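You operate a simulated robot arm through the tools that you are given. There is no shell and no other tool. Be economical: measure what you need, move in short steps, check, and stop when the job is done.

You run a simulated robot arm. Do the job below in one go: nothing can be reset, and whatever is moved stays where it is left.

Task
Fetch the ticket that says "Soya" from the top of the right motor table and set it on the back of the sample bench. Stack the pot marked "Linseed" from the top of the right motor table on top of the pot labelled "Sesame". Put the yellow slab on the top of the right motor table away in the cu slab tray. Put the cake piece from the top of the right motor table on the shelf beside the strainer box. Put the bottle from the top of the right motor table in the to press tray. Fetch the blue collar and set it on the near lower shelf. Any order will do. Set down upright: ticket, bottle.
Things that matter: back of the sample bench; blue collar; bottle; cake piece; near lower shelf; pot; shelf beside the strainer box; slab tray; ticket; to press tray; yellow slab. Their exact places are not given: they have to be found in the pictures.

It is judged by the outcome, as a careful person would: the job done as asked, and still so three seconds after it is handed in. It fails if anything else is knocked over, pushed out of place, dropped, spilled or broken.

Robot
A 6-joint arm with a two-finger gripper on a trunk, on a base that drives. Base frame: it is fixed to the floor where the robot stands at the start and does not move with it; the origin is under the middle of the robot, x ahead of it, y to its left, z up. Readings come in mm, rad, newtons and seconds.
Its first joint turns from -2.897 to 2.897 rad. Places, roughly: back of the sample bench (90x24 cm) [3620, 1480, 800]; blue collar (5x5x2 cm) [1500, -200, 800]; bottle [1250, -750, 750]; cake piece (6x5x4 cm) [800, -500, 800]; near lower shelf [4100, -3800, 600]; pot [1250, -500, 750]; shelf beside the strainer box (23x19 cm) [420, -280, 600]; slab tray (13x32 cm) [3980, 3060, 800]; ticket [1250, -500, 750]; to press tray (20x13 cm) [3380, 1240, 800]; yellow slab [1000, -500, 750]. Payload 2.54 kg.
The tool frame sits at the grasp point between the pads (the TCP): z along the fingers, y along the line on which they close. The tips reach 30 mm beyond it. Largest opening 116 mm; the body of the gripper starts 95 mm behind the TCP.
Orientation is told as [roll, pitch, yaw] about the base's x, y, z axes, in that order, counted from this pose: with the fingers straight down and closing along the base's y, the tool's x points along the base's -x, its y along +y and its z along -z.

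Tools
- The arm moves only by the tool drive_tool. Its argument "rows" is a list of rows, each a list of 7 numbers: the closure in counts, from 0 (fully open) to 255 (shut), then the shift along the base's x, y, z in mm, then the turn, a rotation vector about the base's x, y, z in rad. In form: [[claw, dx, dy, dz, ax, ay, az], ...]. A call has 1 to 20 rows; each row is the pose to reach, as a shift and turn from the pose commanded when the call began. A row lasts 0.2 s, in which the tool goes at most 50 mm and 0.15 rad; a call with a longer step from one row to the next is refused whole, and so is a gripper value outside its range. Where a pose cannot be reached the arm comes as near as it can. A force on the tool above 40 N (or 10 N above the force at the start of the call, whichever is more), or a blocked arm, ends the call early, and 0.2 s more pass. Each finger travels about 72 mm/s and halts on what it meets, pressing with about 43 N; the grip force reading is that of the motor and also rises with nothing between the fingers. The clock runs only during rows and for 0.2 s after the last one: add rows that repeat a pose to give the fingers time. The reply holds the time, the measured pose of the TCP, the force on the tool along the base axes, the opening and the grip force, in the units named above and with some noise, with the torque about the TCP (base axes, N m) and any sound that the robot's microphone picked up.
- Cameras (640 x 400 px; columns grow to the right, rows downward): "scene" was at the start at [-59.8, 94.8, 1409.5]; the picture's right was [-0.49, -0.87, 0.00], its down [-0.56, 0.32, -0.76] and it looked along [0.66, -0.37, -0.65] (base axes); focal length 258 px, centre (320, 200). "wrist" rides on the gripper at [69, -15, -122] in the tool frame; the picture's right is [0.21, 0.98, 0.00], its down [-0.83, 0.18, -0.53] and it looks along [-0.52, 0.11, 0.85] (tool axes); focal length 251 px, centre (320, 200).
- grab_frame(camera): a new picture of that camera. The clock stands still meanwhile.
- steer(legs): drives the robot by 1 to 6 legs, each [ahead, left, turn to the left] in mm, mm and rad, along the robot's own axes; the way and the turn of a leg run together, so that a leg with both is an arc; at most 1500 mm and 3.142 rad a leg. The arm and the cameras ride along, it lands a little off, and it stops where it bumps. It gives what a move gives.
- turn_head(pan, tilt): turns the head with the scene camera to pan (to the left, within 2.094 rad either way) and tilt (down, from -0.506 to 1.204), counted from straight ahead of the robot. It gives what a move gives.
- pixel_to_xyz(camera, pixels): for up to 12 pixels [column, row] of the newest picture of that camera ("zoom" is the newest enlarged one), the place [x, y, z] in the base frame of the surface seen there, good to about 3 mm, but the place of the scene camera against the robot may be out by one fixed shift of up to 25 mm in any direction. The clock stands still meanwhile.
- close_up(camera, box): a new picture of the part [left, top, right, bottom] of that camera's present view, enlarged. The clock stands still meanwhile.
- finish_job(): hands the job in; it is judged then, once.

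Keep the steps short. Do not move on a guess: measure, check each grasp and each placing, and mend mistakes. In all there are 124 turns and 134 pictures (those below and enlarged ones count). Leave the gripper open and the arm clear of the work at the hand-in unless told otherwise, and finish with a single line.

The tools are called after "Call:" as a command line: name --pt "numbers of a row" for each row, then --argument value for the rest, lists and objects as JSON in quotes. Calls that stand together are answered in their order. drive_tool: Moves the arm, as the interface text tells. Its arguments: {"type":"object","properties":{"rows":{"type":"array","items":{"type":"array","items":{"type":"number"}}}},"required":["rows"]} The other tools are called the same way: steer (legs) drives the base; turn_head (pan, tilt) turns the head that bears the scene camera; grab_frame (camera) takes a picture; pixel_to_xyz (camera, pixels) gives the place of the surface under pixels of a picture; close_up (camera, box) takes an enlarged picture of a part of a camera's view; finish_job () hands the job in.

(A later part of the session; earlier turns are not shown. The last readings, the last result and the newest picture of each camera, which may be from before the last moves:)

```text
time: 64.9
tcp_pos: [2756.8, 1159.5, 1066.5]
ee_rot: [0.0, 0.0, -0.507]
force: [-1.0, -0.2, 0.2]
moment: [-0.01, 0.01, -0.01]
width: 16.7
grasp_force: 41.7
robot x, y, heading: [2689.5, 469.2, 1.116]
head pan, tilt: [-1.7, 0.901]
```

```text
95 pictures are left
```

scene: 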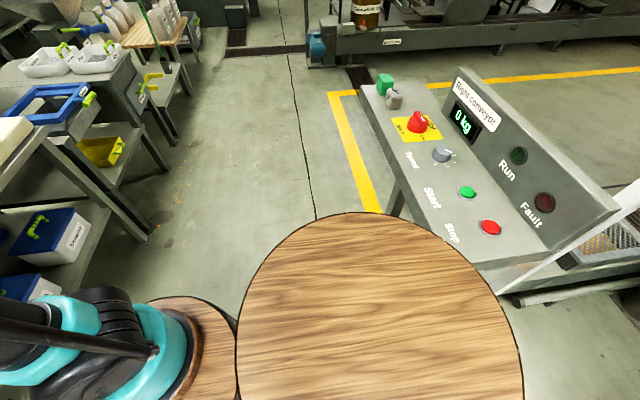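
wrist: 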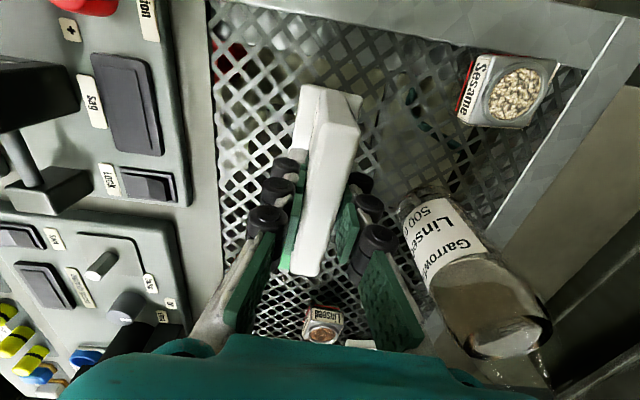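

I bumped the conveyor desk at my rear right; it looks undisturbed. I'll swing the gripper to the front centre so it stays off the trolley, then go ahead before shifting right.

Call:
drive_tool --pt "255 36 -17 0 0 0 0" --pt "255 72 -34 0 0 0 0" --pt "255 108 -51 0 0 0 0" --pt "255 144 -68 0 0 0 0" --pt "255 180 -85 0 0 0 0" --pt "255 217 -102 0 0 0 0"

Call:
steer --legs '[[220, 0, 0.016], [0, -363, 0], [65, 0, 0]]'

Call:
turn_head --pan 0.2 --tilt 0.6

Call:
grab_frame --camera "scene"

Call:
grab_frame --camera "wrist"

```text
time: 66.3
tcp_pos: [2974.3, 1058.3, 1065.4]
ee_rot: [-0.001, 0.0, -0.506]
force: [0.0, 0.3, -0.6]
moment: [0.01, -0.02, -0.03]
width: 16.4
grasp_force: 41.6
robot x, y, heading: [2685.1, 466.1, 1.112]
head pan, tilt: [-1.7, 0.901]
```

```text
time: 70.5
tcp_pos: [3414.1, 1167.2, 1065.4]
ee_rot: [0.001, 0.0, -0.493]
force: [0.3, -0.4, -1.2]
moment: [-0.02, 0.0, -0.04]
width: 16.7
grasp_force: 42.3
robot x, y, heading: [3133.9, 577.7, 1.126]
head pan, tilt: [-1.7, 0.901]
```

```text
time: 72.3
tcp_pos: [3414.7, 1168.5, 1065.0]
ee_rot: [0.001, 0.0, -0.493]
force: [-0.3, 0.9, 1.0]
moment: [-0.01, -0.02, -0.01]
width: 16.5
grasp_force: 42.5
robot x, y, heading: [3136.8, 575.9, 1.13]
head pan, tilt: [0.201, 0.6]
```

```text
94 pictures are left
```

scene: 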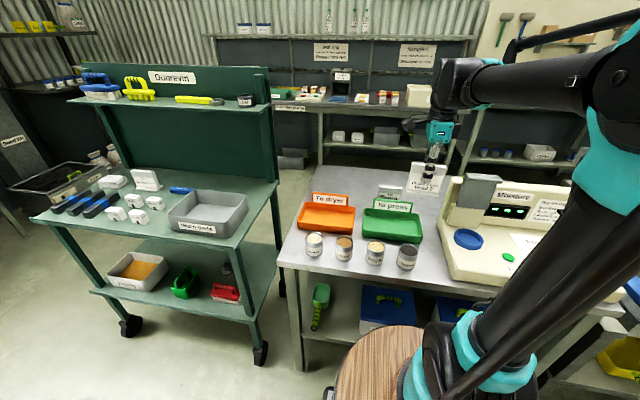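

```text
93 pictures are left
```

wrist: 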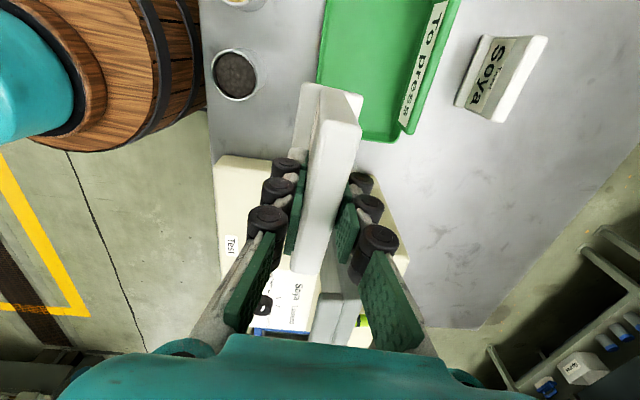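

I'm in position. I'll measure the free surface at the back of the bench in the wrist view.

Call:
pixel_to_xyz --camera "wrist" --pixels '[[440, 220], [500, 200], [480, 310], [590, 180], [500, 105], [530, 60], [410, 270], [460, 160], [410, 120], [360, 310]]'

```text
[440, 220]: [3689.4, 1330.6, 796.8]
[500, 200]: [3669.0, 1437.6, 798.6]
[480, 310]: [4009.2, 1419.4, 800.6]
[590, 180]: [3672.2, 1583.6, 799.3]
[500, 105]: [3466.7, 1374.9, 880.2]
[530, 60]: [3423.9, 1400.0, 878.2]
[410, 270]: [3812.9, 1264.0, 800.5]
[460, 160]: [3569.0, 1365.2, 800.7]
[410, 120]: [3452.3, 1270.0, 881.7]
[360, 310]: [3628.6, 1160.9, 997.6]
```

The bench top is at z 799. The target (3610,1470) is clear of the Soya sign and the scale. I'll move there high, then lower to just above contact, at TCP z about 876.

Call:
drive_tool --pt "255 0 0 30 0 0 0" --pt "255 24 38 30 0 0 0" --pt "255 49 76 30 0 0 0" --pt "255 74 114 30 0 0 0" --pt "255 98 152 30 0 0 0" --pt "255 122 190 30 0 0 0" --pt "255 147 228 30 0 0 0" --pt "255 172 266 30 0 0 0" --pt "255 196 302 30 0 0 0" --pt "255 196 302 -15 0 0 0" --pt "255 196 302 -60 0 0 0" --pt "255 196 302 -105 0 0 0" --pt "255 196 302 -150 0 0 0" --pt "255 196 302 -175 0 0 0" --pt "255 196 302 -187 0 0 0" --pt "255 196 302 -187 0 0 0"

Call:
grab_frame --camera "wrist"

```text
time: 75.7
tcp_pos: [3611.2, 1470.2, 878.8]
ee_rot: [0.0, 0.0, -0.493]
force: [-0.1, -0.1, -0.2]
moment: [-0.03, 0.01, 0.02]
width: 16.4
grasp_force: 42.6
robot x, y, heading: [3134.8, 577.6, 1.129]
head pan, tilt: [0.201, 0.6]
```

```text
92 pictures are left
```

wrist: 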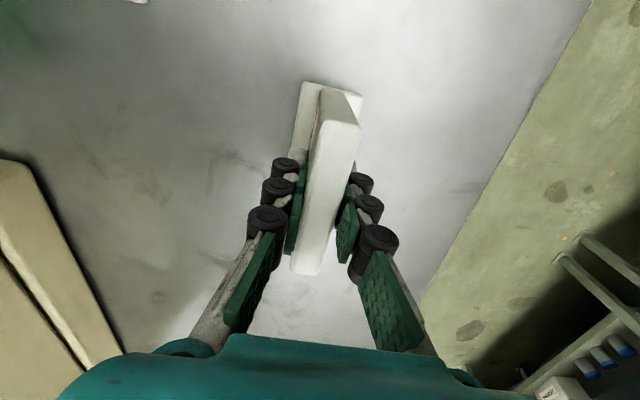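

The ticket is upright a few mm above clear bench. I'll lower in 2 mm steps to contact, open slowly, then lift away.

Call:
drive_tool --pt "255 0 0 -2 0 0 0" --pt "255 0 0 -4 0 0 0" --pt "255 0 0 -6 0 0 0" --pt "255 0 0 -7 0 0 0" --pt "255 0 0 -7 0 0 0"

Call:
drive_tool --pt "205 0 0 0 0 0 0" --pt "170 0 0 0 0 0 0" --pt "140 0 0 0 0 0 0" --pt "120 0 0 0 0 0 0" --pt "110 0 0 0 0 0 0" --pt "110 0 0 40 0 0 0" --pt "110 0 0 85 0 0 0" --pt "110 0 0 130 0 0 0" --pt "110 0 0 175 0 0 0" --pt "110 0 0 200 0 0 0"

Call:
grab_frame --camera "wrist"

```text
time: 76.9
tcp_pos: [3610.6, 1471.3, 871.2]
ee_rot: [0.0, 0.0, -0.492]
force: [-1.3, 0.4, 0.0]
moment: [-0.03, 0.0, 0.0]
width: 16.5
grasp_force: 42.2
robot x, y, heading: [3133.3, 574.0, 1.129]
head pan, tilt: [0.201, 0.6]
```

```text
time: 79.1
tcp_pos: [3610.5, 1470.1, 1073.0]
ee_rot: [0.001, 0.001, -0.492]
force: [1.6, -0.4, 0.3]
moment: [-0.02, -0.01, 0.0]
width: 65.8
grasp_force: 0.1
robot x, y, heading: [3134.0, 576.3, 1.126]
head pan, tilt: [0.201, 0.6]
```

```text
91 pictures are left
```

wrist: 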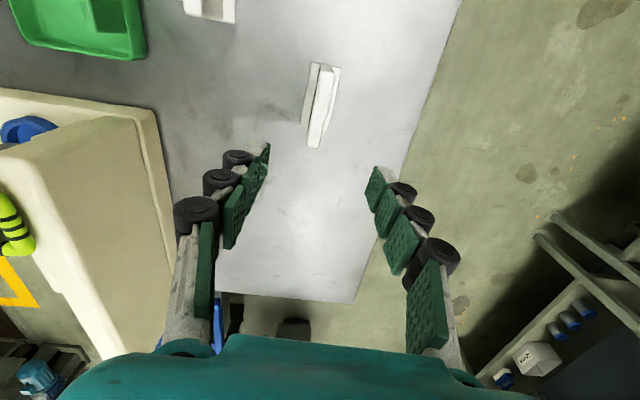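

The ticket stands upright at the back of the bench. I'll draw the gripper back and return to the table, stopping short to check.

Call:
drive_tool --pt "110 -24 -43 0 0 0 0" --pt "110 -47 -85 0 0 0 0" --pt "110 -70 -128 0 0 0 0" --pt "110 -94 -170 0 0 0 0" --pt "110 -117 -213 0 0 0 0" --pt "60 -140 -255 0 0 0 0" --pt "0 -164 -298 0 0 0 0" --pt "0 -187 -340 0 0 0 0" --pt "0 -200 -370 0 0 0 0"

Call:
steer --legs '[[-65, 0, 0], [0, 363, 0], [-200, 0, 0], [0, 963, 0], [0, 0, -3.137]]'

```text
time: 81.1
tcp_pos: [3408.5, 1101.2, 1070.8]
ee_rot: [0.002, 0.001, -0.493]
force: [0.1, -0.8, 0.2]
moment: [-0.03, 0.02, 0.06]
width: 116.0
grasp_force: 0.0
robot x, y, heading: [3141.4, 572.5, 1.128]
head pan, tilt: [0.201, 0.6]
```

```text
time: 97.0
tcp_pos: [1595.3, 353.4, 1071.8]
ee_rot: [0.0, 0.0, 2.708]
force: [0.5, -0.3, 0.1]
moment: [0.0, 0.01, 0.0]
width: 115.9
grasp_force: 0.1
robot x, y, heading: [1841.8, 897.9, -1.955]
head pan, tilt: [0.201, 0.6]
```

Call:
steer --legs '[[0, 0, -0.053], [0, -22, 0], [566, 0, 0]]'

Call:
grab_frame --camera "wrist"

Call:
turn_head --pan 0.15 --tilt 0.6

Call:
close_up --camera "scene" --box '[280, 90, 440, 210]'

```text
time: 101.1
tcp_pos: [1302.4, -137.1, 1072.0]
ee_rot: [0.001, 0.0, 2.646]
force: [-0.3, 0.4, 0.2]
moment: [-0.02, 0.04, 0.01]
width: 116.0
grasp_force: 0.1
robot x, y, heading: [1579.4, 386.8, -2.013]
head pan, tilt: [0.201, 0.6]
```

```text
90 pictures are left
```

wrist: 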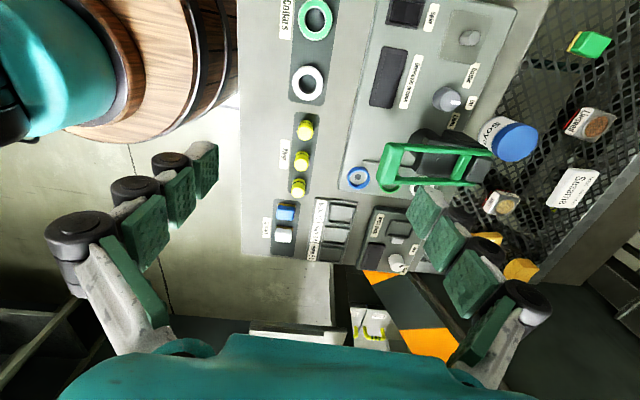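

```text
time: 101.7
tcp_pos: [1302.1, -136.0, 1072.3]
ee_rot: [0.001, 0.001, 2.646]
force: [-0.3, 0.3, 0.0]
moment: [0.01, 0.01, 0.02]
width: 116.1
grasp_force: 0.0
robot x, y, heading: [1580.0, 391.6, -2.014]
head pan, tilt: [0.15, 0.6]
```

```text
3.33 times, centred on (360, 150) of scene
```

zoom: 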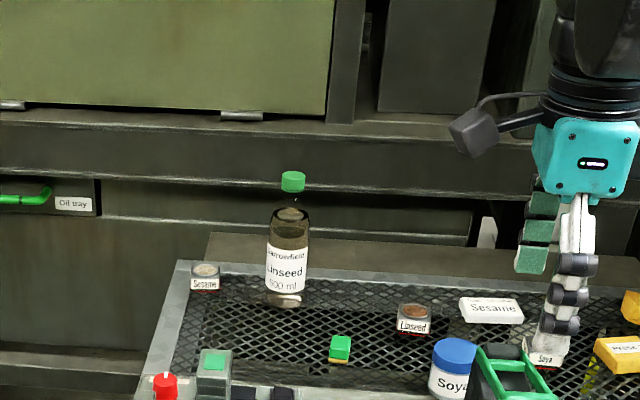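

The mat label reads "Collars", which confirms the blue collar at (1476,−190). For the bottle, I'll turn the tool back so it closes along the table and hover just in front of it.

Call:
drive_tool --pt "0 -1 -46 0 0 0 0.143" --pt "0 -2 -92 0 0 0 0.286" --pt "0 -4 -138 0 0 0 0.429" --pt "0 -5 -184 0 0 0 0.571" --pt "0 -6 -230 0 0 0 0.714" --pt "0 -8 -276 0 0 0 0.857" --pt "0 -9 -322 0 0 0 1.0" --pt "0 -10 -366 0 0 0 1.143" --pt "0 -12 -410 0 0 0 1.285" --pt "0 -13 -450 0 0 0 1.428" --pt "0 -14 -490 0 0 0 1.571" --pt "0 -14 -490 0 0 0 1.571"

Call:
grab_frame --camera "wrist"

```text
time: 104.3
tcp_pos: [1288.6, -620.9, 1068.1]
ee_rot: [-0.001, 0.002, -2.064]
force: [1.1, 0.0, -1.0]
moment: [0.02, 0.01, -0.01]
width: 116.0
grasp_force: 0.1
out of reach, approached as far as the arm can: row 11, 12
robot x, y, heading: [1582.8, 391.1, -2.018]
head pan, tilt: [0.15, 0.6]
```

```text
88 pictures are left
```

wrist: 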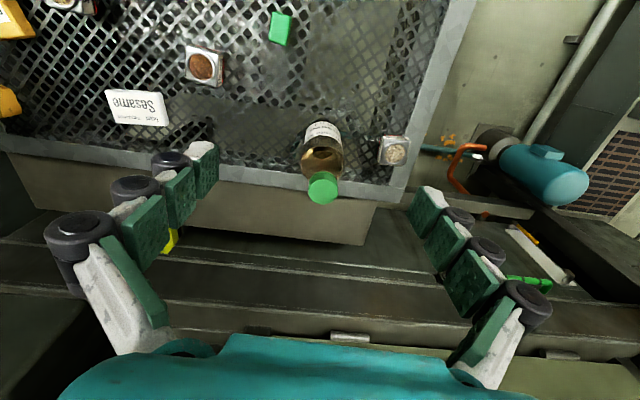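

High up the arm is at its reach limit here. I can come in low instead: the fingers straddle the bottle sideways at z 880, with the gripper body passing over the cap. I'll measure the bottle first.

Call:
pixel_to_xyz --camera "wrist" --pixels '[[322, 182], [322, 198], [308, 190], [337, 190], [303, 150], [340, 145], [320, 126], [395, 150], [205, 65], [320, 165]]'

```text
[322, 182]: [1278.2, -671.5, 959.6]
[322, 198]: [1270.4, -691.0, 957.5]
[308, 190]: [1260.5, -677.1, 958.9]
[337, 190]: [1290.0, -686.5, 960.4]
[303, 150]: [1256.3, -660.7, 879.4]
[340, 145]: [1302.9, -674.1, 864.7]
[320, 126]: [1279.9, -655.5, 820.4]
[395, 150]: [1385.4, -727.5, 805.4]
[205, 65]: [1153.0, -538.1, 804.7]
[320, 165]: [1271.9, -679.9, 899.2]
```

Cap centre is (1275,−682), top z 960, body about 57 mm wide. I'll back off 100 mm along the tool's forward line, lower to z 880, and look.

Call:
drive_tool --pt "0 34 33 0 0 0 0" --pt "0 34 33 -45 0 0 0" --pt "0 34 33 -90 0 0 0" --pt "0 34 33 -135 0 0 0" --pt "0 34 33 -175 0 0 0" --pt "0 34 33 -190 0 0 0" --pt "0 34 33 -190 0 0 0"

Call:
grab_frame --camera "wrist"

```text
time: 105.9
tcp_pos: [1323.5, -587.2, 879.7]
ee_rot: [0.0, 0.0, -2.066]
force: [0.4, -0.1, 0.2]
moment: [0.02, 0.01, -0.01]
width: 116.0
grasp_force: 0.1
robot x, y, heading: [1578.8, 388.9, -2.018]
head pan, tilt: [0.15, 0.6]
```

```text
87 pictures are left
```

wrist: 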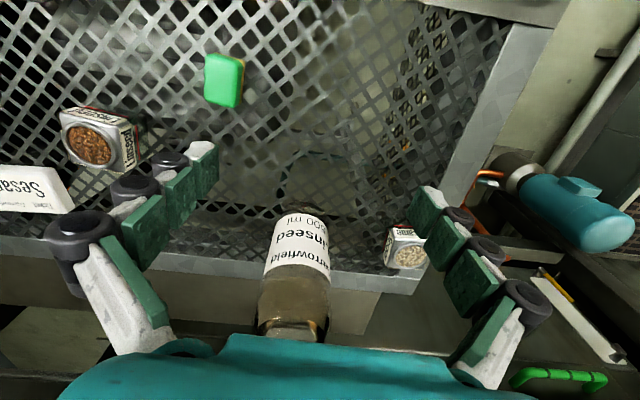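

It lines up to within 2 mm sideways. I'll slide forward in small steps at z 880 and watch the force.

Call:
drive_tool --pt "0 -10 -19 0 0 0 0" --pt "0 -20 -38 0 0 0 0" --pt "0 -30 -57 0 0 0 0" --pt "0 -40 -76 0 0 0 0" --pt "0 -48 -94 0 0 0 0" --pt "0 -48 -94 0 0 0 0"

Call:
grab_frame --camera "wrist"

Call:
close_up --camera "scene" --box '[300, 80, 440, 190]'

```text
time: 107.3
tcp_pos: [1276.1, -681.4, 877.4]
ee_rot: [0.0, 0.0, -2.067]
force: [0.1, 0.0, 0.7]
moment: [0.02, -0.03, -0.04]
width: 115.9
grasp_force: 0.0
robot x, y, heading: [1580.1, 389.6, -2.017]
head pan, tilt: [0.15, 0.6]
```

```text
86 pictures are left
```

wrist: 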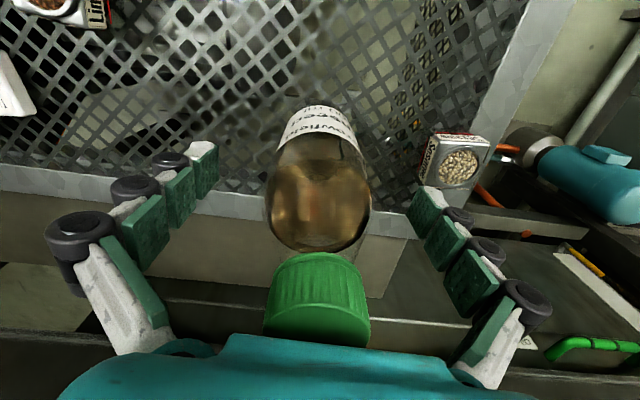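

```text
3.64 times, centred on (370, 135) of scene
```

zoom: 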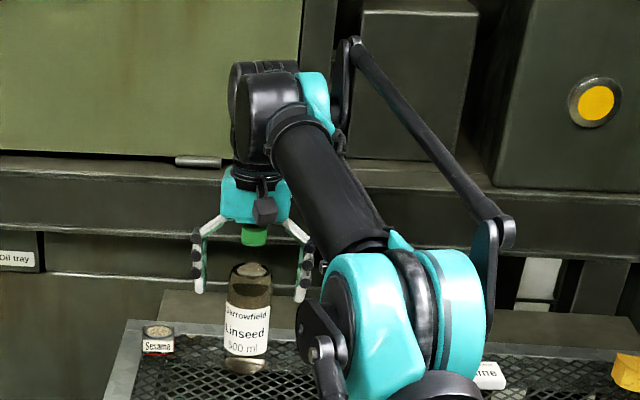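

The fingers straddle the bottle below the shoulder. I'll close and check, then lift slightly.

Call:
drive_tool --pt "60 0 0 0 0 0 0" --pt "100 0 0 0 0 0 0" --pt "130 0 0 0 0 0 0" --pt "170 0 0 0 0 0 0" --pt "200 0 0 0 0 0 0" --pt "200 0 0 0 0 0 0" --pt "200 0 0 0 0 0 0" --pt "200 0 0 12 0 0 0" --pt "200 0 0 25 0 0 0"

Call:
grab_frame --camera "wrist"

```text
time: 109.3
tcp_pos: [1276.5, -680.9, 904.2]
ee_rot: [-0.001, 0.0, -2.068]
force: [0.4, 1.1, -4.6]
moment: [0.01, 0.02, 0.0]
width: 58.4
grasp_force: 43.5
robot x, y, heading: [1577.7, 390.2, -2.008]
head pan, tilt: [0.15, 0.6]
```

```text
84 pictures are left
```

wrist: 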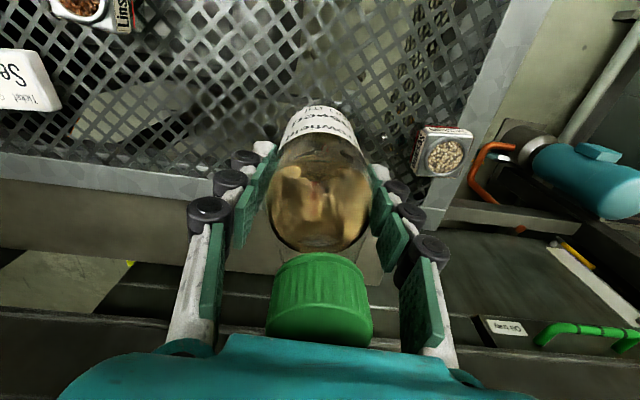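

Held at 58 mm, about 0.5 kg, with its base 121 mm below the TCP. I'll lift and draw back together to stay in reach, then go out high.

Call:
drive_tool --pt "200 0 0 35 0 0 0" --pt "200 3 6 70 0 0 0" --pt "200 12 26 105 0 0 0" --pt "200 28 60 130 0 0 0" --pt "200 46 98 150 0 0 0" --pt "200 64 138 170 0 0 0" --pt "200 82 178 185 0 0 0" --pt "200 100 216 190 0 0 0" --pt "200 118 254 190 0 0 0" --pt "200 136 292 190 0 0 0" --pt "200 155 332 190 0 0 0" --pt "200 173 372 190 0 0 0" --pt "200 181 390 190 0 0 0"

```text
time: 112.1
tcp_pos: [1443.8, -511.6, 1092.2]
ee_rot: [-0.002, 0.003, -2.066]
force: [-0.6, 0.2, -5.0]
moment: [0.04, -0.02, -0.01]
width: 58.1
grasp_force: 43.2
out of reach, approached as far as the arm can: row 1, 2, 3, 7, 8, 9, 10, 11, 12, 13
robot x, y, heading: [1575.8, 389.2, -2.011]
head pan, tilt: [0.15, 0.6]
```

The arm stopped part-way along. I'll hold one row and read the pose again.

Call:
drive_tool --pt "200 0 0 0 0 0 0" --pt "200 0 0 0 0 0 0"

Call:
grab_frame --camera "scene"

```text
time: 112.7
tcp_pos: [1442.4, -510.6, 1093.8]
ee_rot: [-0.001, 0.004, -2.067]
force: [-0.1, 0.3, -5.0]
moment: [0.01, -0.01, -0.03]
width: 58.3
grasp_force: 42.3
robot x, y, heading: [1577.3, 383.1, -2.012]
head pan, tilt: [0.15, 0.6]
```

```text
83 pictures are left
```

scene: 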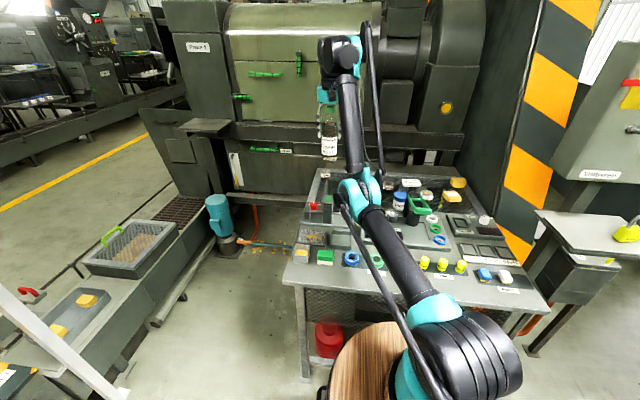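

The arm has gone through its straight pose and is now elbow-low over the table. Before retracting I need to know how close the elbow is to things, so I'll measure along the arm.

Call:
pixel_to_xyz --camera "scene" --pixels '[[360, 195], [385, 240], [410, 285], [435, 310], [480, 360], [345, 110], [342, 55], [330, 150], [330, 180], [372, 265], [395, 330], [420, 205]]'

Call:
close_up --camera "scene" --box '[280, 20, 500, 400]'

```text
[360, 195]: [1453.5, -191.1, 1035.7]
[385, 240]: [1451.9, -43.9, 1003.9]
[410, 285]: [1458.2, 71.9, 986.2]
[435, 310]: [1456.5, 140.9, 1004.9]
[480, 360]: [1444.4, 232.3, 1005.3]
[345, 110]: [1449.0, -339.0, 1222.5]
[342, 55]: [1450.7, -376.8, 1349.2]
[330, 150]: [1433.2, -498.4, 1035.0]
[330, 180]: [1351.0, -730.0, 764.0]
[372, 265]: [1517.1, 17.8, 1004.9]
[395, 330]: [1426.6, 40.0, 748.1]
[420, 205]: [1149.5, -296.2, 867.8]
```

```text
1.05 times, centred on (390, 210) of scene (not enlarged: the box is as wide or as high as the picture)
```

zoom: 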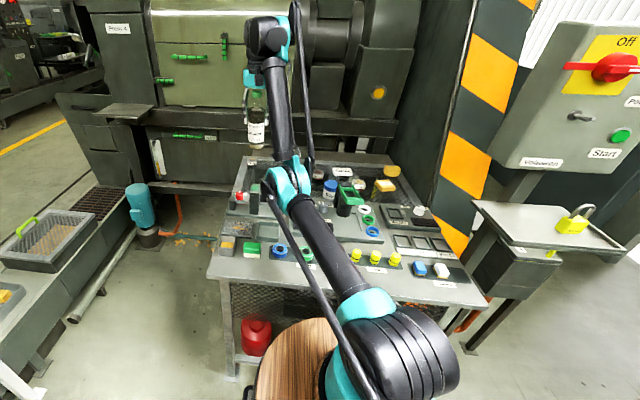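

The elbow's underside is near z 950, well above the parts on the table (≤ 870). I'll drive straight back with the arm as is, then restore the arm posture over open floor.

Call:
steer --legs '[[-640, 0, 0]]'

Call:
drive_tool --pt "200 -15 -30 -10 0 0 0" --pt "200 -30 -60 -20 0 0 0" --pt "200 -45 -100 -30 0 0 0" --pt "200 -62 -135 -40 0 0 0" --pt "200 -80 -172 -50 0 0 0" --pt "200 -97 -209 -60 0 0 0" --pt "200 -114 -246 -70 0 0 0" --pt "200 -114 -246 -70 0 0 0"

Call:
turn_head --pan 0.0 --tilt 0.6

Call:
grab_frame --camera "scene"

```text
time: 116.3
tcp_pos: [1718.1, 68.5, 1092.8]
ee_rot: [-0.001, 0.003, -2.068]
force: [0.5, -0.7, -5.3]
moment: [-0.02, -0.03, -0.04]
width: 57.9
grasp_force: 43.4
robot x, y, heading: [1855.4, 970.5, -2.015]
head pan, tilt: [0.15, 0.6]
```

```text
time: 118.1
tcp_pos: [1626.5, -80.1, 997.0]
ee_rot: [-0.002, 0.003, -2.068]
force: [0.4, -0.7, -5.7]
moment: [0.04, -0.01, 0.04]
width: 58.2
grasp_force: 43.1
out of reach, approached as far as the arm can: row 4, 5, 6, 7, 8
robot x, y, heading: [1857.2, 970.3, -2.016]
head pan, tilt: [0.15, 0.6]
```

```text
time: 118.8
tcp_pos: [1626.2, -79.7, 998.1]
ee_rot: [-0.001, 0.003, -2.067]
force: [0.0, 0.0, -5.7]
moment: [-0.01, -0.04, 0.01]
width: 58.1
grasp_force: 42.7
robot x, y, heading: [1856.6, 968.4, -2.014]
head pan, tilt: [0.0, 0.6]
```

```text
81 pictures are left
```

scene: 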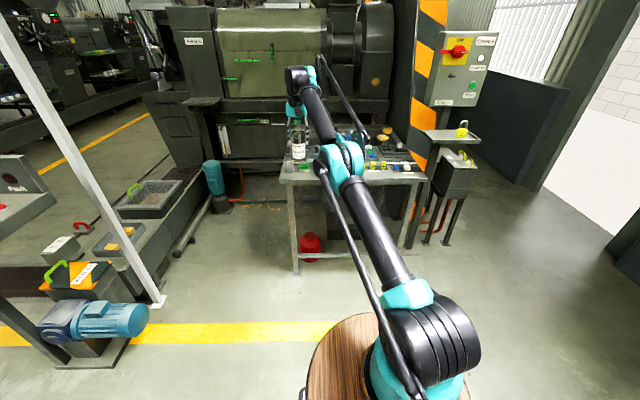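

The arm is nearly straight now. I'll pull inward and lower a bit and check which way the elbow bends.

Call:
drive_tool --pt "200 -17 -36 -30 0 0 0" --pt "200 -10 -20 -60 0 0 0" --pt "200 0 0 -90 0 0 0" --pt "200 17 36 -100 0 0 0" --pt "200 34 72 -100 0 0 0" --pt "200 51 108 -100 0 0 0" --pt "200 68 144 -100 0 0 0"

Call:
grab_frame --camera "scene"

```text
time: 120.4
tcp_pos: [1677.3, -59.2, 981.4]
ee_rot: [-0.002, 0.004, -2.07]
force: [-0.4, 0.2, -4.8]
moment: [0.0, -0.04, 0.03]
width: 58.0
grasp_force: 43.1
out of reach, approached as far as the arm can: row 1, 3, 4, 5, 6, 7
robot x, y, heading: [1858.0, 967.8, -2.022]
head pan, tilt: [0.0, 0.6]
```

```text
80 pictures are left
```

scene: 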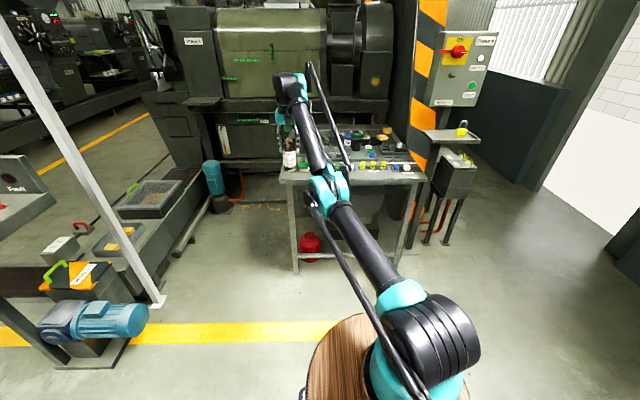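

It's still elbow-low. The flip came from sliding upward just outside reach, so I'll mirror that over open floor: slide downward along the reach limit, then come in.

Call:
drive_tool --pt "200 -0.5 -5 40 0 0 0" --pt "200 0 0 80 0 0 0" --pt "200 0.5 5 109 0 0 0" --pt "200 -1.3 -12 74 0 0 0" --pt "200 -3.6 -34 39 0 0 0" --pt "200 -6.4 -60 4 0 0 0" --pt "200 -5.3 -50 -36 0 0 0" --pt "200 -1.6 -15 -60 0 0 0" --pt "200 2.6 25 -80 0 0 0" --pt "200 7 65 -90 0 0 0"

Call:
grab_frame --camera "scene"

```text
time: 122.6
tcp_pos: [1677.9, -82.3, 943.8]
ee_rot: [-0.001, 0.007, -2.068]
force: [1.0, -0.1, -4.0]
moment: [0.04, -0.04, 0.01]
width: 58.2
grasp_force: 43.2
out of reach, approached as far as the arm can: row 2, 3, 4, 5, 6, 7, 8, 9, 10
robot x, y, heading: [1857.9, 967.8, -2.019]
head pan, tilt: [0.0, 0.6]
```

```text
79 pictures are left
```

scene: 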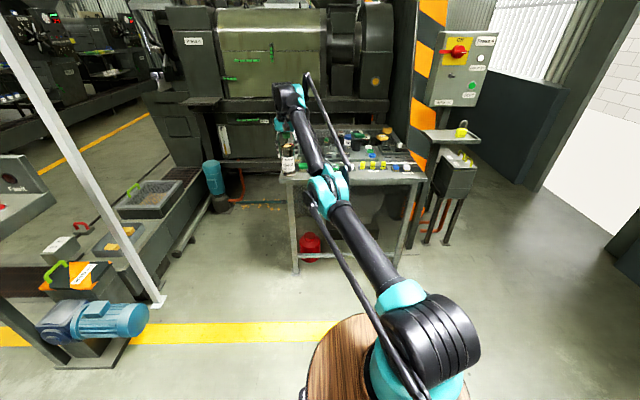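

The shoulder limit is in the way at this low height. I'll go higher, where it isn't, and see whether the arm follows.

Call:
drive_tool --pt "200 1.5 15 35 0 0 0" --pt "200 3 30 72 0 0 0" --pt "200 4.8 45 110 0 0 0" --pt "200 6.4 60 148 0 0 0" --pt "200 8.5 80 186 0 0 0" --pt "200 10.6 100 222 0 0 0" --pt "200 13 122 256 0 0 0" --pt "200 15.4 145 286 0 0 0" --pt "200 15.4 145 286 0 0 0"

Call:
drive_tool --pt "200 -3.5 -33 10 0 0 0" --pt "200 -4.5 -43 -30 0 0 0" --pt "200 -7.5 -70 -65 0 0 0" --pt "200 -9.5 -90 -105 0 0 0" --pt "200 -9 -85 -145 0 0 0" --pt "200 -5.5 -50 -170 0 0 0" --pt "200 -1 -10 -190 0 0 0" --pt "200 3 28 -200 0 0 0"

Call:
grab_frame --camera "scene"

```text
time: 124.6
tcp_pos: [1692.1, 57.0, 1231.4]
ee_rot: [-0.003, 0.003, -2.069]
force: [0.1, -0.8, -4.1]
moment: [0.04, 0.0, -0.01]
width: 58.2
grasp_force: 43.1
robot x, y, heading: [1852.7, 974.2, -2.012]
head pan, tilt: [0.0, 0.6]
```

```text
time: 126.4
tcp_pos: [1691.2, 39.5, 1073.3]
ee_rot: [-0.003, 0.006, -2.069]
force: [0.1, 0.1, -4.8]
moment: [0.0, -0.06, 0.0]
width: 58.0
grasp_force: 43.3
out of reach, approached as far as the arm can: row 1, 2, 3, 4, 7, 8
robot x, y, heading: [1855.9, 967.9, -2.013]
head pan, tilt: [0.0, 0.6]
```

```text
78 pictures are left
```

scene: 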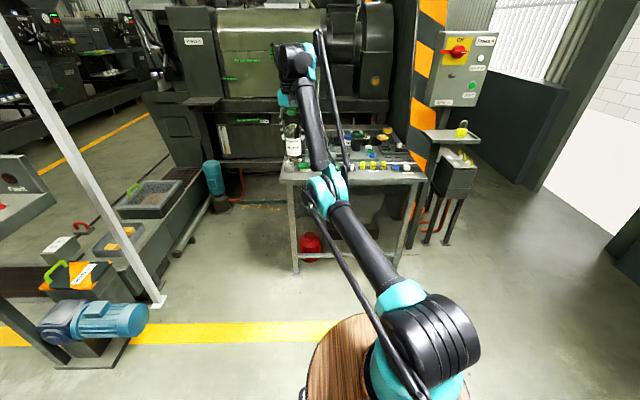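

Being only slightly outside isn't enough to straighten the arm fully. I'll raise it to about 45°, push well beyond reach so it's truly straight, slide the target downward, then come in.

Call:
drive_tool --pt "200 0.6 6 45 0 0 0" --pt "200 2.7 27 86 0 0 0" --pt "200 5.2 52.7 124 0 0 0" --pt "200 8.1 81.6 159 0 0 0" --pt "200 11.3 113.4 192 0 0 0" --pt "200 14.4 144.3 224 0 0 0"

Call:
drive_tool --pt "200 -3.4 -33.8 34 0 0 0" --pt "200 -6.7 -67.7 68 0 0 0" --pt "200 -10.1 -101.5 102 0 0 0" --pt "200 -13.3 -133.3 134 0 0 0" --pt "200 -16.5 -166.2 101 0 0 0" --pt "200 -19.5 -196 65 0 0 0" --pt "200 -22.4 -224.9 29 0 0 0" --pt "200 -25.1 -252.7 -9 0 0 0" --pt "200 -27.6 -277.6 -48 0 0 0" --pt "200 -30 -301.5 -88 0 0 0" --pt "200 -32.2 -323.4 -130 0 0 0" --pt "200 -29.7 -298.5 -169 0 0 0" --pt "200 -27.2 -273.6 -209 0 0 0" --pt "200 -24.6 -246.8 -249 0 0 0" --pt "200 -22 -220.9 -287 0 0 0" --pt "200 -20 -201 -325 0 0 0" --pt "200 -17.9 -180.1 -360 0 0 0"

Call:
grab_frame --camera "scene"

```text
time: 127.8
tcp_pos: [1702.4, 159.9, 1312.9]
ee_rot: [0.0, 0.004, -2.069]
force: [-1.0, -2.3, -6.1]
moment: [0.15, -0.02, 0.0]
width: 57.9
grasp_force: 43.0
out of reach, approached as far as the arm can: row 4, 5, 6
robot x, y, heading: [1852.4, 966.5, -2.017]
head pan, tilt: [0.0, 0.6]
```

```text
time: 131.4
tcp_pos: [1685.0, -54.2, 986.8]
ee_rot: [-0.001, 0.004, -2.069]
force: [-0.1, -0.4, -4.3]
moment: [0.03, -0.03, 0.0]
width: 58.1
grasp_force: 43.7
out of reach, approached as far as the arm can: row 1, 2, 3, 4, 5, 6, 7, 8, 9, 10, 11, 12, 13, 14, 16, 17
robot x, y, heading: [1856.2, 970.4, -2.018]
head pan, tilt: [0.0, 0.6]
```

```text
77 pictures are left
```

scene: 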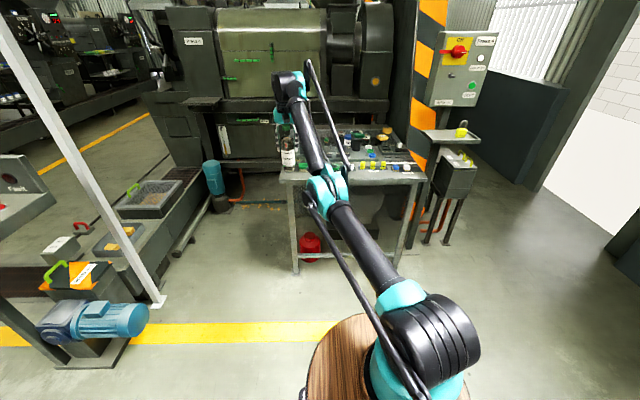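

Still elbow-low. The original flip came from crossing the limit by only about 10 mm while sliding, so I'll mirror those exact offsets going downward.

Call:
drive_tool --pt "200 0 0 46 0 0 0" --pt "200 1.2 12.9 91 0 0 0" --pt "200 2.7 28.9 131 0 0 0" --pt "200 4.3 44.8 166 0 0 0" --pt "200 5.3 56.2 202.5 0 0 0" --pt "200 2.6 27.9 178 0 0 0" --pt "200 0.8 8 148 0 0 0" --pt "200 0.1 1 112 0 0 0" --pt "200 0.9 10 70 0 0 0" --pt "200 1.7 17.9 29.6 0 0 0" --pt "200 2.8 29.9 -10 0 0 0" --pt "200 3.7 38.8 -48 0 0 0"

```text
time: 134.0
tcp_pos: [1685.4, -63.1, 975.1]
ee_rot: [-0.001, 0.003, -2.069]
force: [0.4, -0.1, -5.3]
moment: [0.03, -0.02, 0.04]
width: 58.0
grasp_force: 43.0
out of reach, approached as far as the arm can: row 5, 6, 7, 8, 11, 12
robot x, y, heading: [1853.2, 966.3, -2.015]
head pan, tilt: [0.0, 0.6]
```

Not that way. Now I'll try the same crossing in the upward direction, then test by coming in and going low, where only an elbow-high arm can reach.

Call:
drive_tool --pt "200 -3.3 -35.9 -3 0 0 0" --pt "200 -3.3 -35.9 32 0 0 0" --pt "200 -2.6 -28.9 67 0 0 0" --pt "200 -0.6 -7 102 0 0 0" --pt "200 2.7 29.9 127 0 0 0" --pt "200 6.3 68.7 147 0 0 0" --pt "200 9.9 108.6 152 0 0 0" --pt "200 9.9 108.6 105 0 0 0" --pt "200 9.9 108.6 58 0 0 0" --pt "200 9.9 108.6 11 0 0 0" --pt "200 9.9 108.6 -36 0 0 0" --pt "200 9.9 108.6 -72 0 0 0"

Call:
grab_frame --camera "scene"

```text
time: 136.6
tcp_pos: [1691.6, -41.3, 1003.8]
ee_rot: [-0.002, 0.005, -2.068]
force: [-1.3, -0.3, -5.5]
moment: [0.05, 0.0, -0.04]
width: 58.0
grasp_force: 42.8
out of reach, approached as far as the arm can: row 1, 2, 3, 4, 9, 10, 11, 12
robot x, y, heading: [1856.9, 969.2, -2.012]
head pan, tilt: [0.0, 0.6]
```

```text
76 pictures are left
```

scene: 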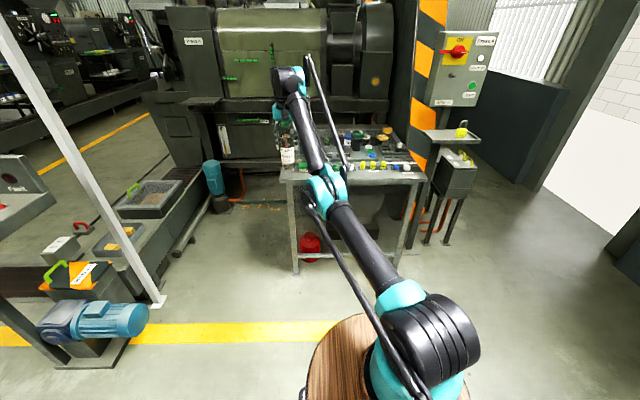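

The flip looks sensitive to the exact crossing. I'll chain several short crossings with different sizes over open floor. If one succeeds, the later ones stay inside reach and can't undo it.

Call:
drive_tool --pt "200 -2.5 -28 10 0 0 0" --pt "200 -4.7 -52 19 0 0 0" --pt "200 -2.7 -30 -20 0 0 0" --pt "200 0 0 -50 0 0 0" --pt "200 2.7 30 -70 0 0 0" --pt "200 5.4 60 -85 0 0 0"

Call:
drive_tool --pt "200 -2.5 -28 10 0 0 0" --pt "200 -4.2 -46 17 0 0 0" --pt "200 -0.5 -5 -5 0 0 0" --pt "200 2.3 25 -35 0 0 0" --pt "200 5.4 60 -60 0 0 0"

Call:
drive_tool --pt "200 -4 -44 16 0 0 0" --pt "200 -8 -88 32 0 0 0" --pt "200 -4 -44 16 0 0 0" --pt "200 0 0 0 0 0 0" --pt "200 2.7 30 -30 0 0 0" --pt "200 5.4 60 -60 0 0 0"

Call:
drive_tool --pt "200 -3.2 -35 13 0 0 0" --pt "200 -4.5 -50 18 0 0 0" --pt "200 -5.4 -60 22 0 0 0" --pt "200 -1.8 -20 5 0 0 0" --pt "200 0.9 10 -25 0 0 0" --pt "200 4 45 -55 0 0 0"

```text
time: 138.0
tcp_pos: [1694.7, -65.1, 972.5]
ee_rot: [-0.002, 0.005, -2.068]
force: [-0.8, -0.6, -4.2]
moment: [0.01, -0.08, -0.02]
width: 58.0
grasp_force: 42.9
out of reach, approached as far as the arm can: row 2, 4, 5, 6
robot x, y, heading: [1853.9, 970.3, -2.012]
head pan, tilt: [0.0, 0.6]
```

```text
time: 139.2
tcp_pos: [1693.4, -73.5, 961.8]
ee_rot: [-0.001, 0.005, -2.068]
force: [0.4, 0.9, -4.5]
moment: [0.01, -0.01, -0.03]
width: 57.9
grasp_force: 43.0
out of reach, approached as far as the arm can: row 1, 2, 4, 5
robot x, y, heading: [1853.6, 968.8, -2.017]
head pan, tilt: [0.0, 0.6]
```

```text
time: 140.6
tcp_pos: [1697.3, -85.7, 943.6]
ee_rot: [-0.002, 0.004, -2.068]
force: [0.5, 0.8, -4.4]
moment: [-0.04, 0.0, 0.02]
width: 58.0
grasp_force: 43.1
out of reach, approached as far as the arm can: row 1, 2, 3, 5, 6
robot x, y, heading: [1855.6, 969.6, -2.015]
head pan, tilt: [0.0, 0.6]
```

```text
time: 142.0
tcp_pos: [1698.4, -97.2, 918.5]
ee_rot: [-0.002, 0.006, -2.07]
force: [-0.3, 0.8, -3.4]
moment: [-0.02, 0.04, 0.0]
width: 57.9
grasp_force: 42.9
out of reach, approached as far as the arm can: row 1, 2, 3, 4, 5, 6
robot x, y, heading: [1854.3, 968.5, -2.012]
head pan, tilt: [0.0, 0.6]
```

The shoulder sits at its limit and each low command has brought the forearm closer to the straight line. So I can swing the forearm down through straight to get back to elbow-high. I'll back up 100 mm first to stay clear of the table edge.

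Call:
steer --legs '[[-100, 0, 0]]'

Call:
drive_tool --pt "200 -1 -13 -35 0 0 0" --pt "200 -1.7 -23 -75 0 0 0" --pt "200 -2.3 -31 -115 0 0 0" --pt "200 -2.6 -35 -155 0 0 0" --pt "200 -2.6 -35 -195 0 0 0" --pt "200 -1.7 -23 -230 0 0 0" --pt "200 0.5 7 -255 0 0 0" --pt "200 3.5 47 -265 0 0 0" --pt "200 6.4 87 -265 0 0 0" --pt "200 9.6 130 -240 0 0 0" --pt "200 12.2 165 -205 0 0 0" --pt "200 14 190 -165 0 0 0" --pt "200 15.5 210 -120 0 0 0" --pt "200 16.6 225 -75 0 0 0" --pt "200 17.4 235 -30 0 0 0" --pt "200 17.8 240 15 0 0 0"

Call:
grab_frame --camera "scene"

```text
time: 143.2
tcp_pos: [1743.1, -8.4, 918.1]
ee_rot: [-0.001, 0.006, -2.067]
force: [-0.1, 0.0, -4.3]
moment: [0.04, 0.0, -0.02]
width: 57.9
grasp_force: 43.2
robot x, y, heading: [1898.8, 1060.0, -2.012]
head pan, tilt: [0.0, 0.6]
```

```text
time: 146.6
tcp_pos: [1759.9, 232.6, 933.7]
ee_rot: [-0.002, 0.003, -2.07]
force: [-0.6, -0.4, -5.0]
moment: [0.05, -0.01, -0.02]
width: 58.0
grasp_force: 43.0
out of reach, approached as far as the arm can: row 2
robot x, y, heading: [1895.7, 1061.1, -2.016]
head pan, tilt: [0.0, 0.6]
```

```text
75 pictures are left
```

scene: 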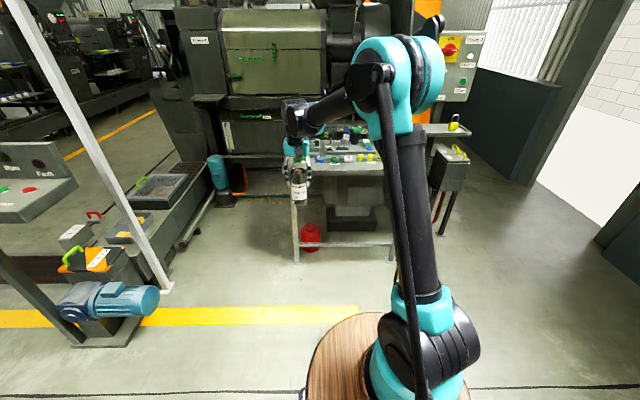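

The arm is back to its normal elbow-high posture; from now on I'll stay well inside reach. I'll tuck the bottle in, raise it, and drive to the sample bench.

Call:
drive_tool --pt "200 2 25 40 0 0 0" --pt "200 4 50 80 0 0 0" --pt "200 6 75 120 0 0 0" --pt "200 9 120 130 0 0 0" --pt "200 12 150 130 0 0 0"

Call:
steer --legs '[[180, 0, 0], [0, 0, -3.137]]'

```text
time: 147.8
tcp_pos: [1772.9, 382.3, 1063.9]
ee_rot: [-0.002, 0.004, -2.066]
force: [0.2, -0.8, -5.4]
moment: [0.04, -0.05, -0.03]
width: 58.2
grasp_force: 42.5
robot x, y, heading: [1901.1, 1056.4, -2.016]
head pan, tilt: [0.0, 0.6]
```

```text
time: 156.6
tcp_pos: [1930.5, 1578.3, 1062.5]
ee_rot: [-0.004, 0.005, 1.101]
force: [0.1, 0.4, -4.5]
moment: [-0.06, 0.03, -0.03]
width: 58.0
grasp_force: 43.0
robot x, y, heading: [1821.6, 901.6, 1.153]
head pan, tilt: [0.0, 0.6]
```

Call:
steer --legs '[[0, 0, -0.023], [0, -960, 0], [200, 0, 0], [0, -320, 0], [65, 0, 0]]'

Call:
grab_frame --camera "wrist"

Call:
turn_head --pan 0.3 --tilt 0.7

Call:
grab_frame --camera "scene"

```text
time: 165.4
tcp_pos: [3213.8, 1278.9, 1062.3]
ee_rot: [-0.003, 0.005, 1.086]
force: [-0.2, 0.4, -5.7]
moment: [-0.05, 0.02, 0.03]
width: 58.0
grasp_force: 42.7
robot x, y, heading: [3092.3, 598.2, 1.139]
head pan, tilt: [0.0, 0.6]
```

```text
74 pictures are left
```

wrist: 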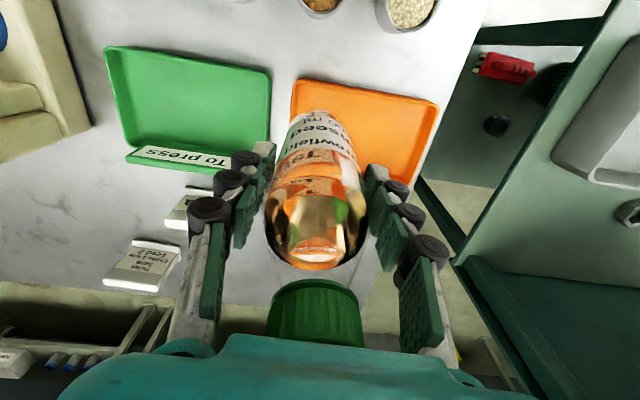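

```text
time: 166.2
tcp_pos: [3212.8, 1278.3, 1061.7]
ee_rot: [-0.003, 0.006, 1.087]
force: [-0.2, 0.4, -5.1]
moment: [-0.04, 0.0, 0.01]
width: 57.8
grasp_force: 42.7
robot x, y, heading: [3092.0, 598.9, 1.138]
head pan, tilt: [0.3, 0.7]
```

```text
73 pictures are left
```

scene: 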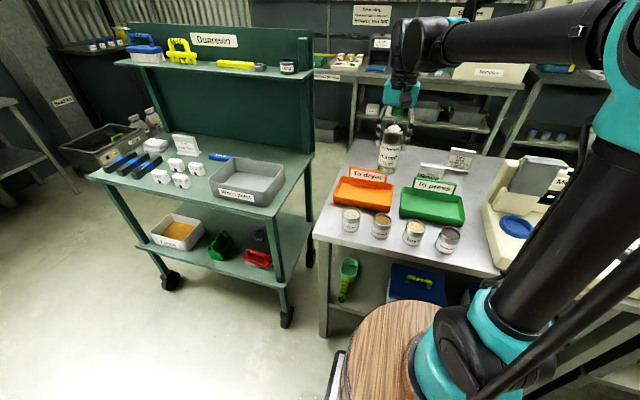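

I'm at the bench. I'll measure the green tray's inner corners and floor height in the wrist view.

Call:
pixel_to_xyz --camera "wrist" --pixels '[[190, 100], [130, 130], [115, 55], [262, 80], [255, 145], [180, 70], [215, 130], [150, 90], [240, 100], [200, 155], [320, 265], [316, 150]]'

```text
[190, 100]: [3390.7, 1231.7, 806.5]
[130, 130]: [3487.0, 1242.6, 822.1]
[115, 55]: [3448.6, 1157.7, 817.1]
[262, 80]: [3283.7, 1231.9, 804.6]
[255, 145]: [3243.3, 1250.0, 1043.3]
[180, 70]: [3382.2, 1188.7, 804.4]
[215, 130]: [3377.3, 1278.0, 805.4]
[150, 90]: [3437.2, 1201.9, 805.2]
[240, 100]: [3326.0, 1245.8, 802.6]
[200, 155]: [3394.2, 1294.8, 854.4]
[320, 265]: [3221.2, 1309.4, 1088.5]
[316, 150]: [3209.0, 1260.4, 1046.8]
```

The tray floor is at z 805, centre about (3380,1236). The bottle base is at 941, which clears the signs (882). I'll move over the tray and lower to just above the floor.

Call:
drive_tool --pt "200 41 -11 0 0 0 0" --pt "200 82 -22 0 0 0 0" --pt "200 123 -33 0 0 0 0" --pt "200 165 -44 0 0 0 0" --pt "200 165 -44 -40 0 0 0" --pt "200 165 -44 -80 0 0 0" --pt "200 165 -44 -110 0 0 0" --pt "200 165 -44 -128 0 0 0" --pt "200 165 -44 -128 0 0 0"

Call:
grab_frame --camera "wrist"

Call:
close_up --camera "scene" --box '[330, 110, 530, 250]'

```text
time: 168.2
tcp_pos: [3378.8, 1235.4, 931.8]
ee_rot: [-0.002, 0.006, 1.087]
force: [0.1, 1.3, -4.9]
moment: [-0.05, 0.01, -0.02]
width: 58.0
grasp_force: 42.2
robot x, y, heading: [3093.4, 598.7, 1.139]
head pan, tilt: [0.3, 0.7]
```

```text
72 pictures are left
```

wrist: 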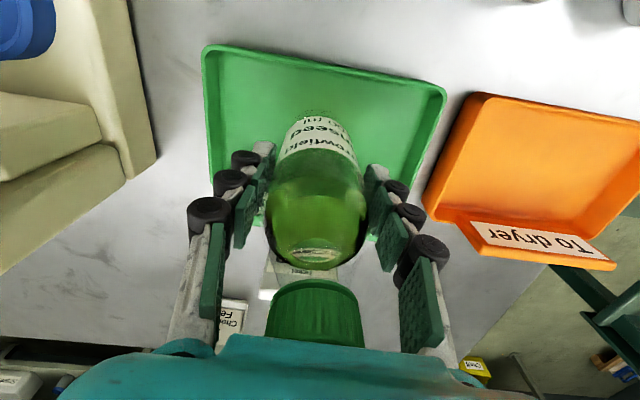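

```text
2.86 times, centred on (430, 180) of scene
```

zoom: 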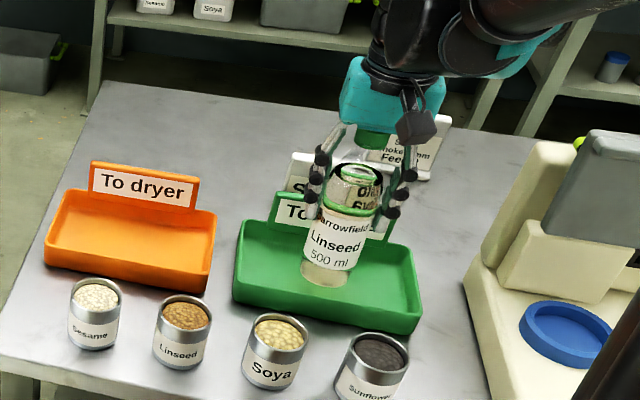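

It's over the middle of the tray. I'll lower gently to contact.

Call:
drive_tool --pt "200 0 0 -2 0 0 0" --pt "200 0 0 -4 0 0 0" --pt "200 0 0 -5.5 0 0 0" --pt "200 0 0 -7 0 0 0" --pt "200 0 0 -7 0 0 0"

```text
time: 169.4
tcp_pos: [3379.6, 1234.9, 927.4]
ee_rot: [-0.001, 0.003, 1.086]
force: [0.2, 0.9, -4.6]
moment: [-0.04, 0.04, 0.01]
width: 58.0
grasp_force: 42.6
robot x, y, heading: [3094.8, 600.5, 1.137]
head pan, tilt: [0.3, 0.7]
```

Call:
drive_tool --pt "200 0 0 -1 0 0 0" --pt "200 0 0 -2 0 0 0" --pt "200 0 0 -3 0 0 0" --pt "200 0 0 -3 0 0 0"

```text
time: 170.4
tcp_pos: [3379.0, 1234.8, 923.9]
ee_rot: [-0.002, 0.004, 1.087]
force: [0.2, -0.5, -4.8]
moment: [-0.04, 0.04, 0.0]
width: 57.9
grasp_force: 42.7
robot x, y, heading: [3096.5, 597.7, 1.138]
head pan, tilt: [0.3, 0.7]
```

Call:
drive_tool --pt "200 0 0 -1 0 0 0" --pt "200 0 0 -2 0 0 0" --pt "200 0 0 -2 0 0 0"

Call:
close_up --camera "scene" --box '[390, 150, 490, 240]'

```text
time: 171.2
tcp_pos: [3377.9, 1234.1, 923.2]
ee_rot: [-0.001, 0.006, 1.087]
force: [-1.4, 0.1, -4.4]
moment: [-0.05, 0.02, 0.01]
width: 58.0
grasp_force: 42.7
robot x, y, heading: [3097.1, 600.2, 1.138]
head pan, tilt: [0.3, 0.7]
```

```text
4.44 times, centred on (440, 195) of scene
```

zoom: 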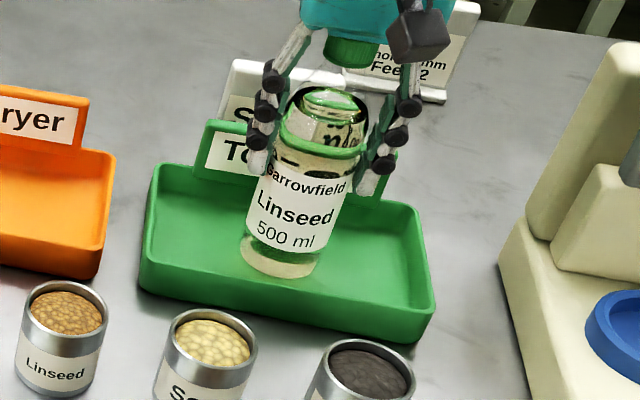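

Call:
drive_tool --pt "200 0 0 -1 0 0 0" --pt "200 0 0 -2 0 0 0" --pt "200 0 0 -3 0 0 0" --pt "200 0 0 -3 0 0 0"

```text
time: 172.2
tcp_pos: [3378.4, 1234.1, 921.5]
ee_rot: [-0.003, 0.003, 1.087]
force: [2.7, -0.7, 17.8]
moment: [0.69, -0.2, -0.05]
width: 57.9
grasp_force: 43.1
robot x, y, heading: [3094.2, 595.8, 1.135]
head pan, tilt: [0.3, 0.7]
```

Contact: the upward force rose to 18 N. I'll back off 1 mm, open, and lift away.

Call:
drive_tool --pt "200 0 0 1 0 0 0" --pt "110 0 0 1 0 0 0" --pt "90 0 0 1 0 0 0" --pt "50 0 0 1 0 0 0" --pt "50 0 0 1 0 0 0" --pt "50 0 0 40 0 0 0" --pt "50 0 0 85 0 0 0" --pt "50 0 0 130 0 0 0" --pt "50 0 0 150 0 0 0"

Call:
close_up --camera "scene" --box '[390, 110, 550, 240]'

```text
time: 174.2
tcp_pos: [3378.8, 1233.4, 1070.7]
ee_rot: [-0.001, 0.005, 1.088]
force: [0.2, 0.2, 0.1]
moment: [0.0, 0.01, -0.01]
width: 93.2
grasp_force: 0.0
robot x, y, heading: [3092.4, 602.2, 1.138]
head pan, tilt: [0.3, 0.7]
```

```text
3.08 times, centred on (470, 175) of scene
```

zoom: 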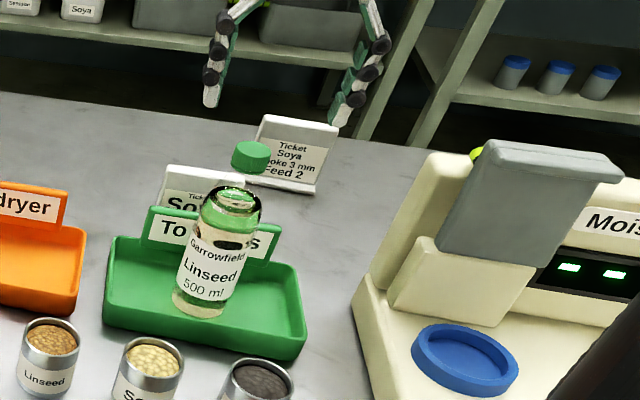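

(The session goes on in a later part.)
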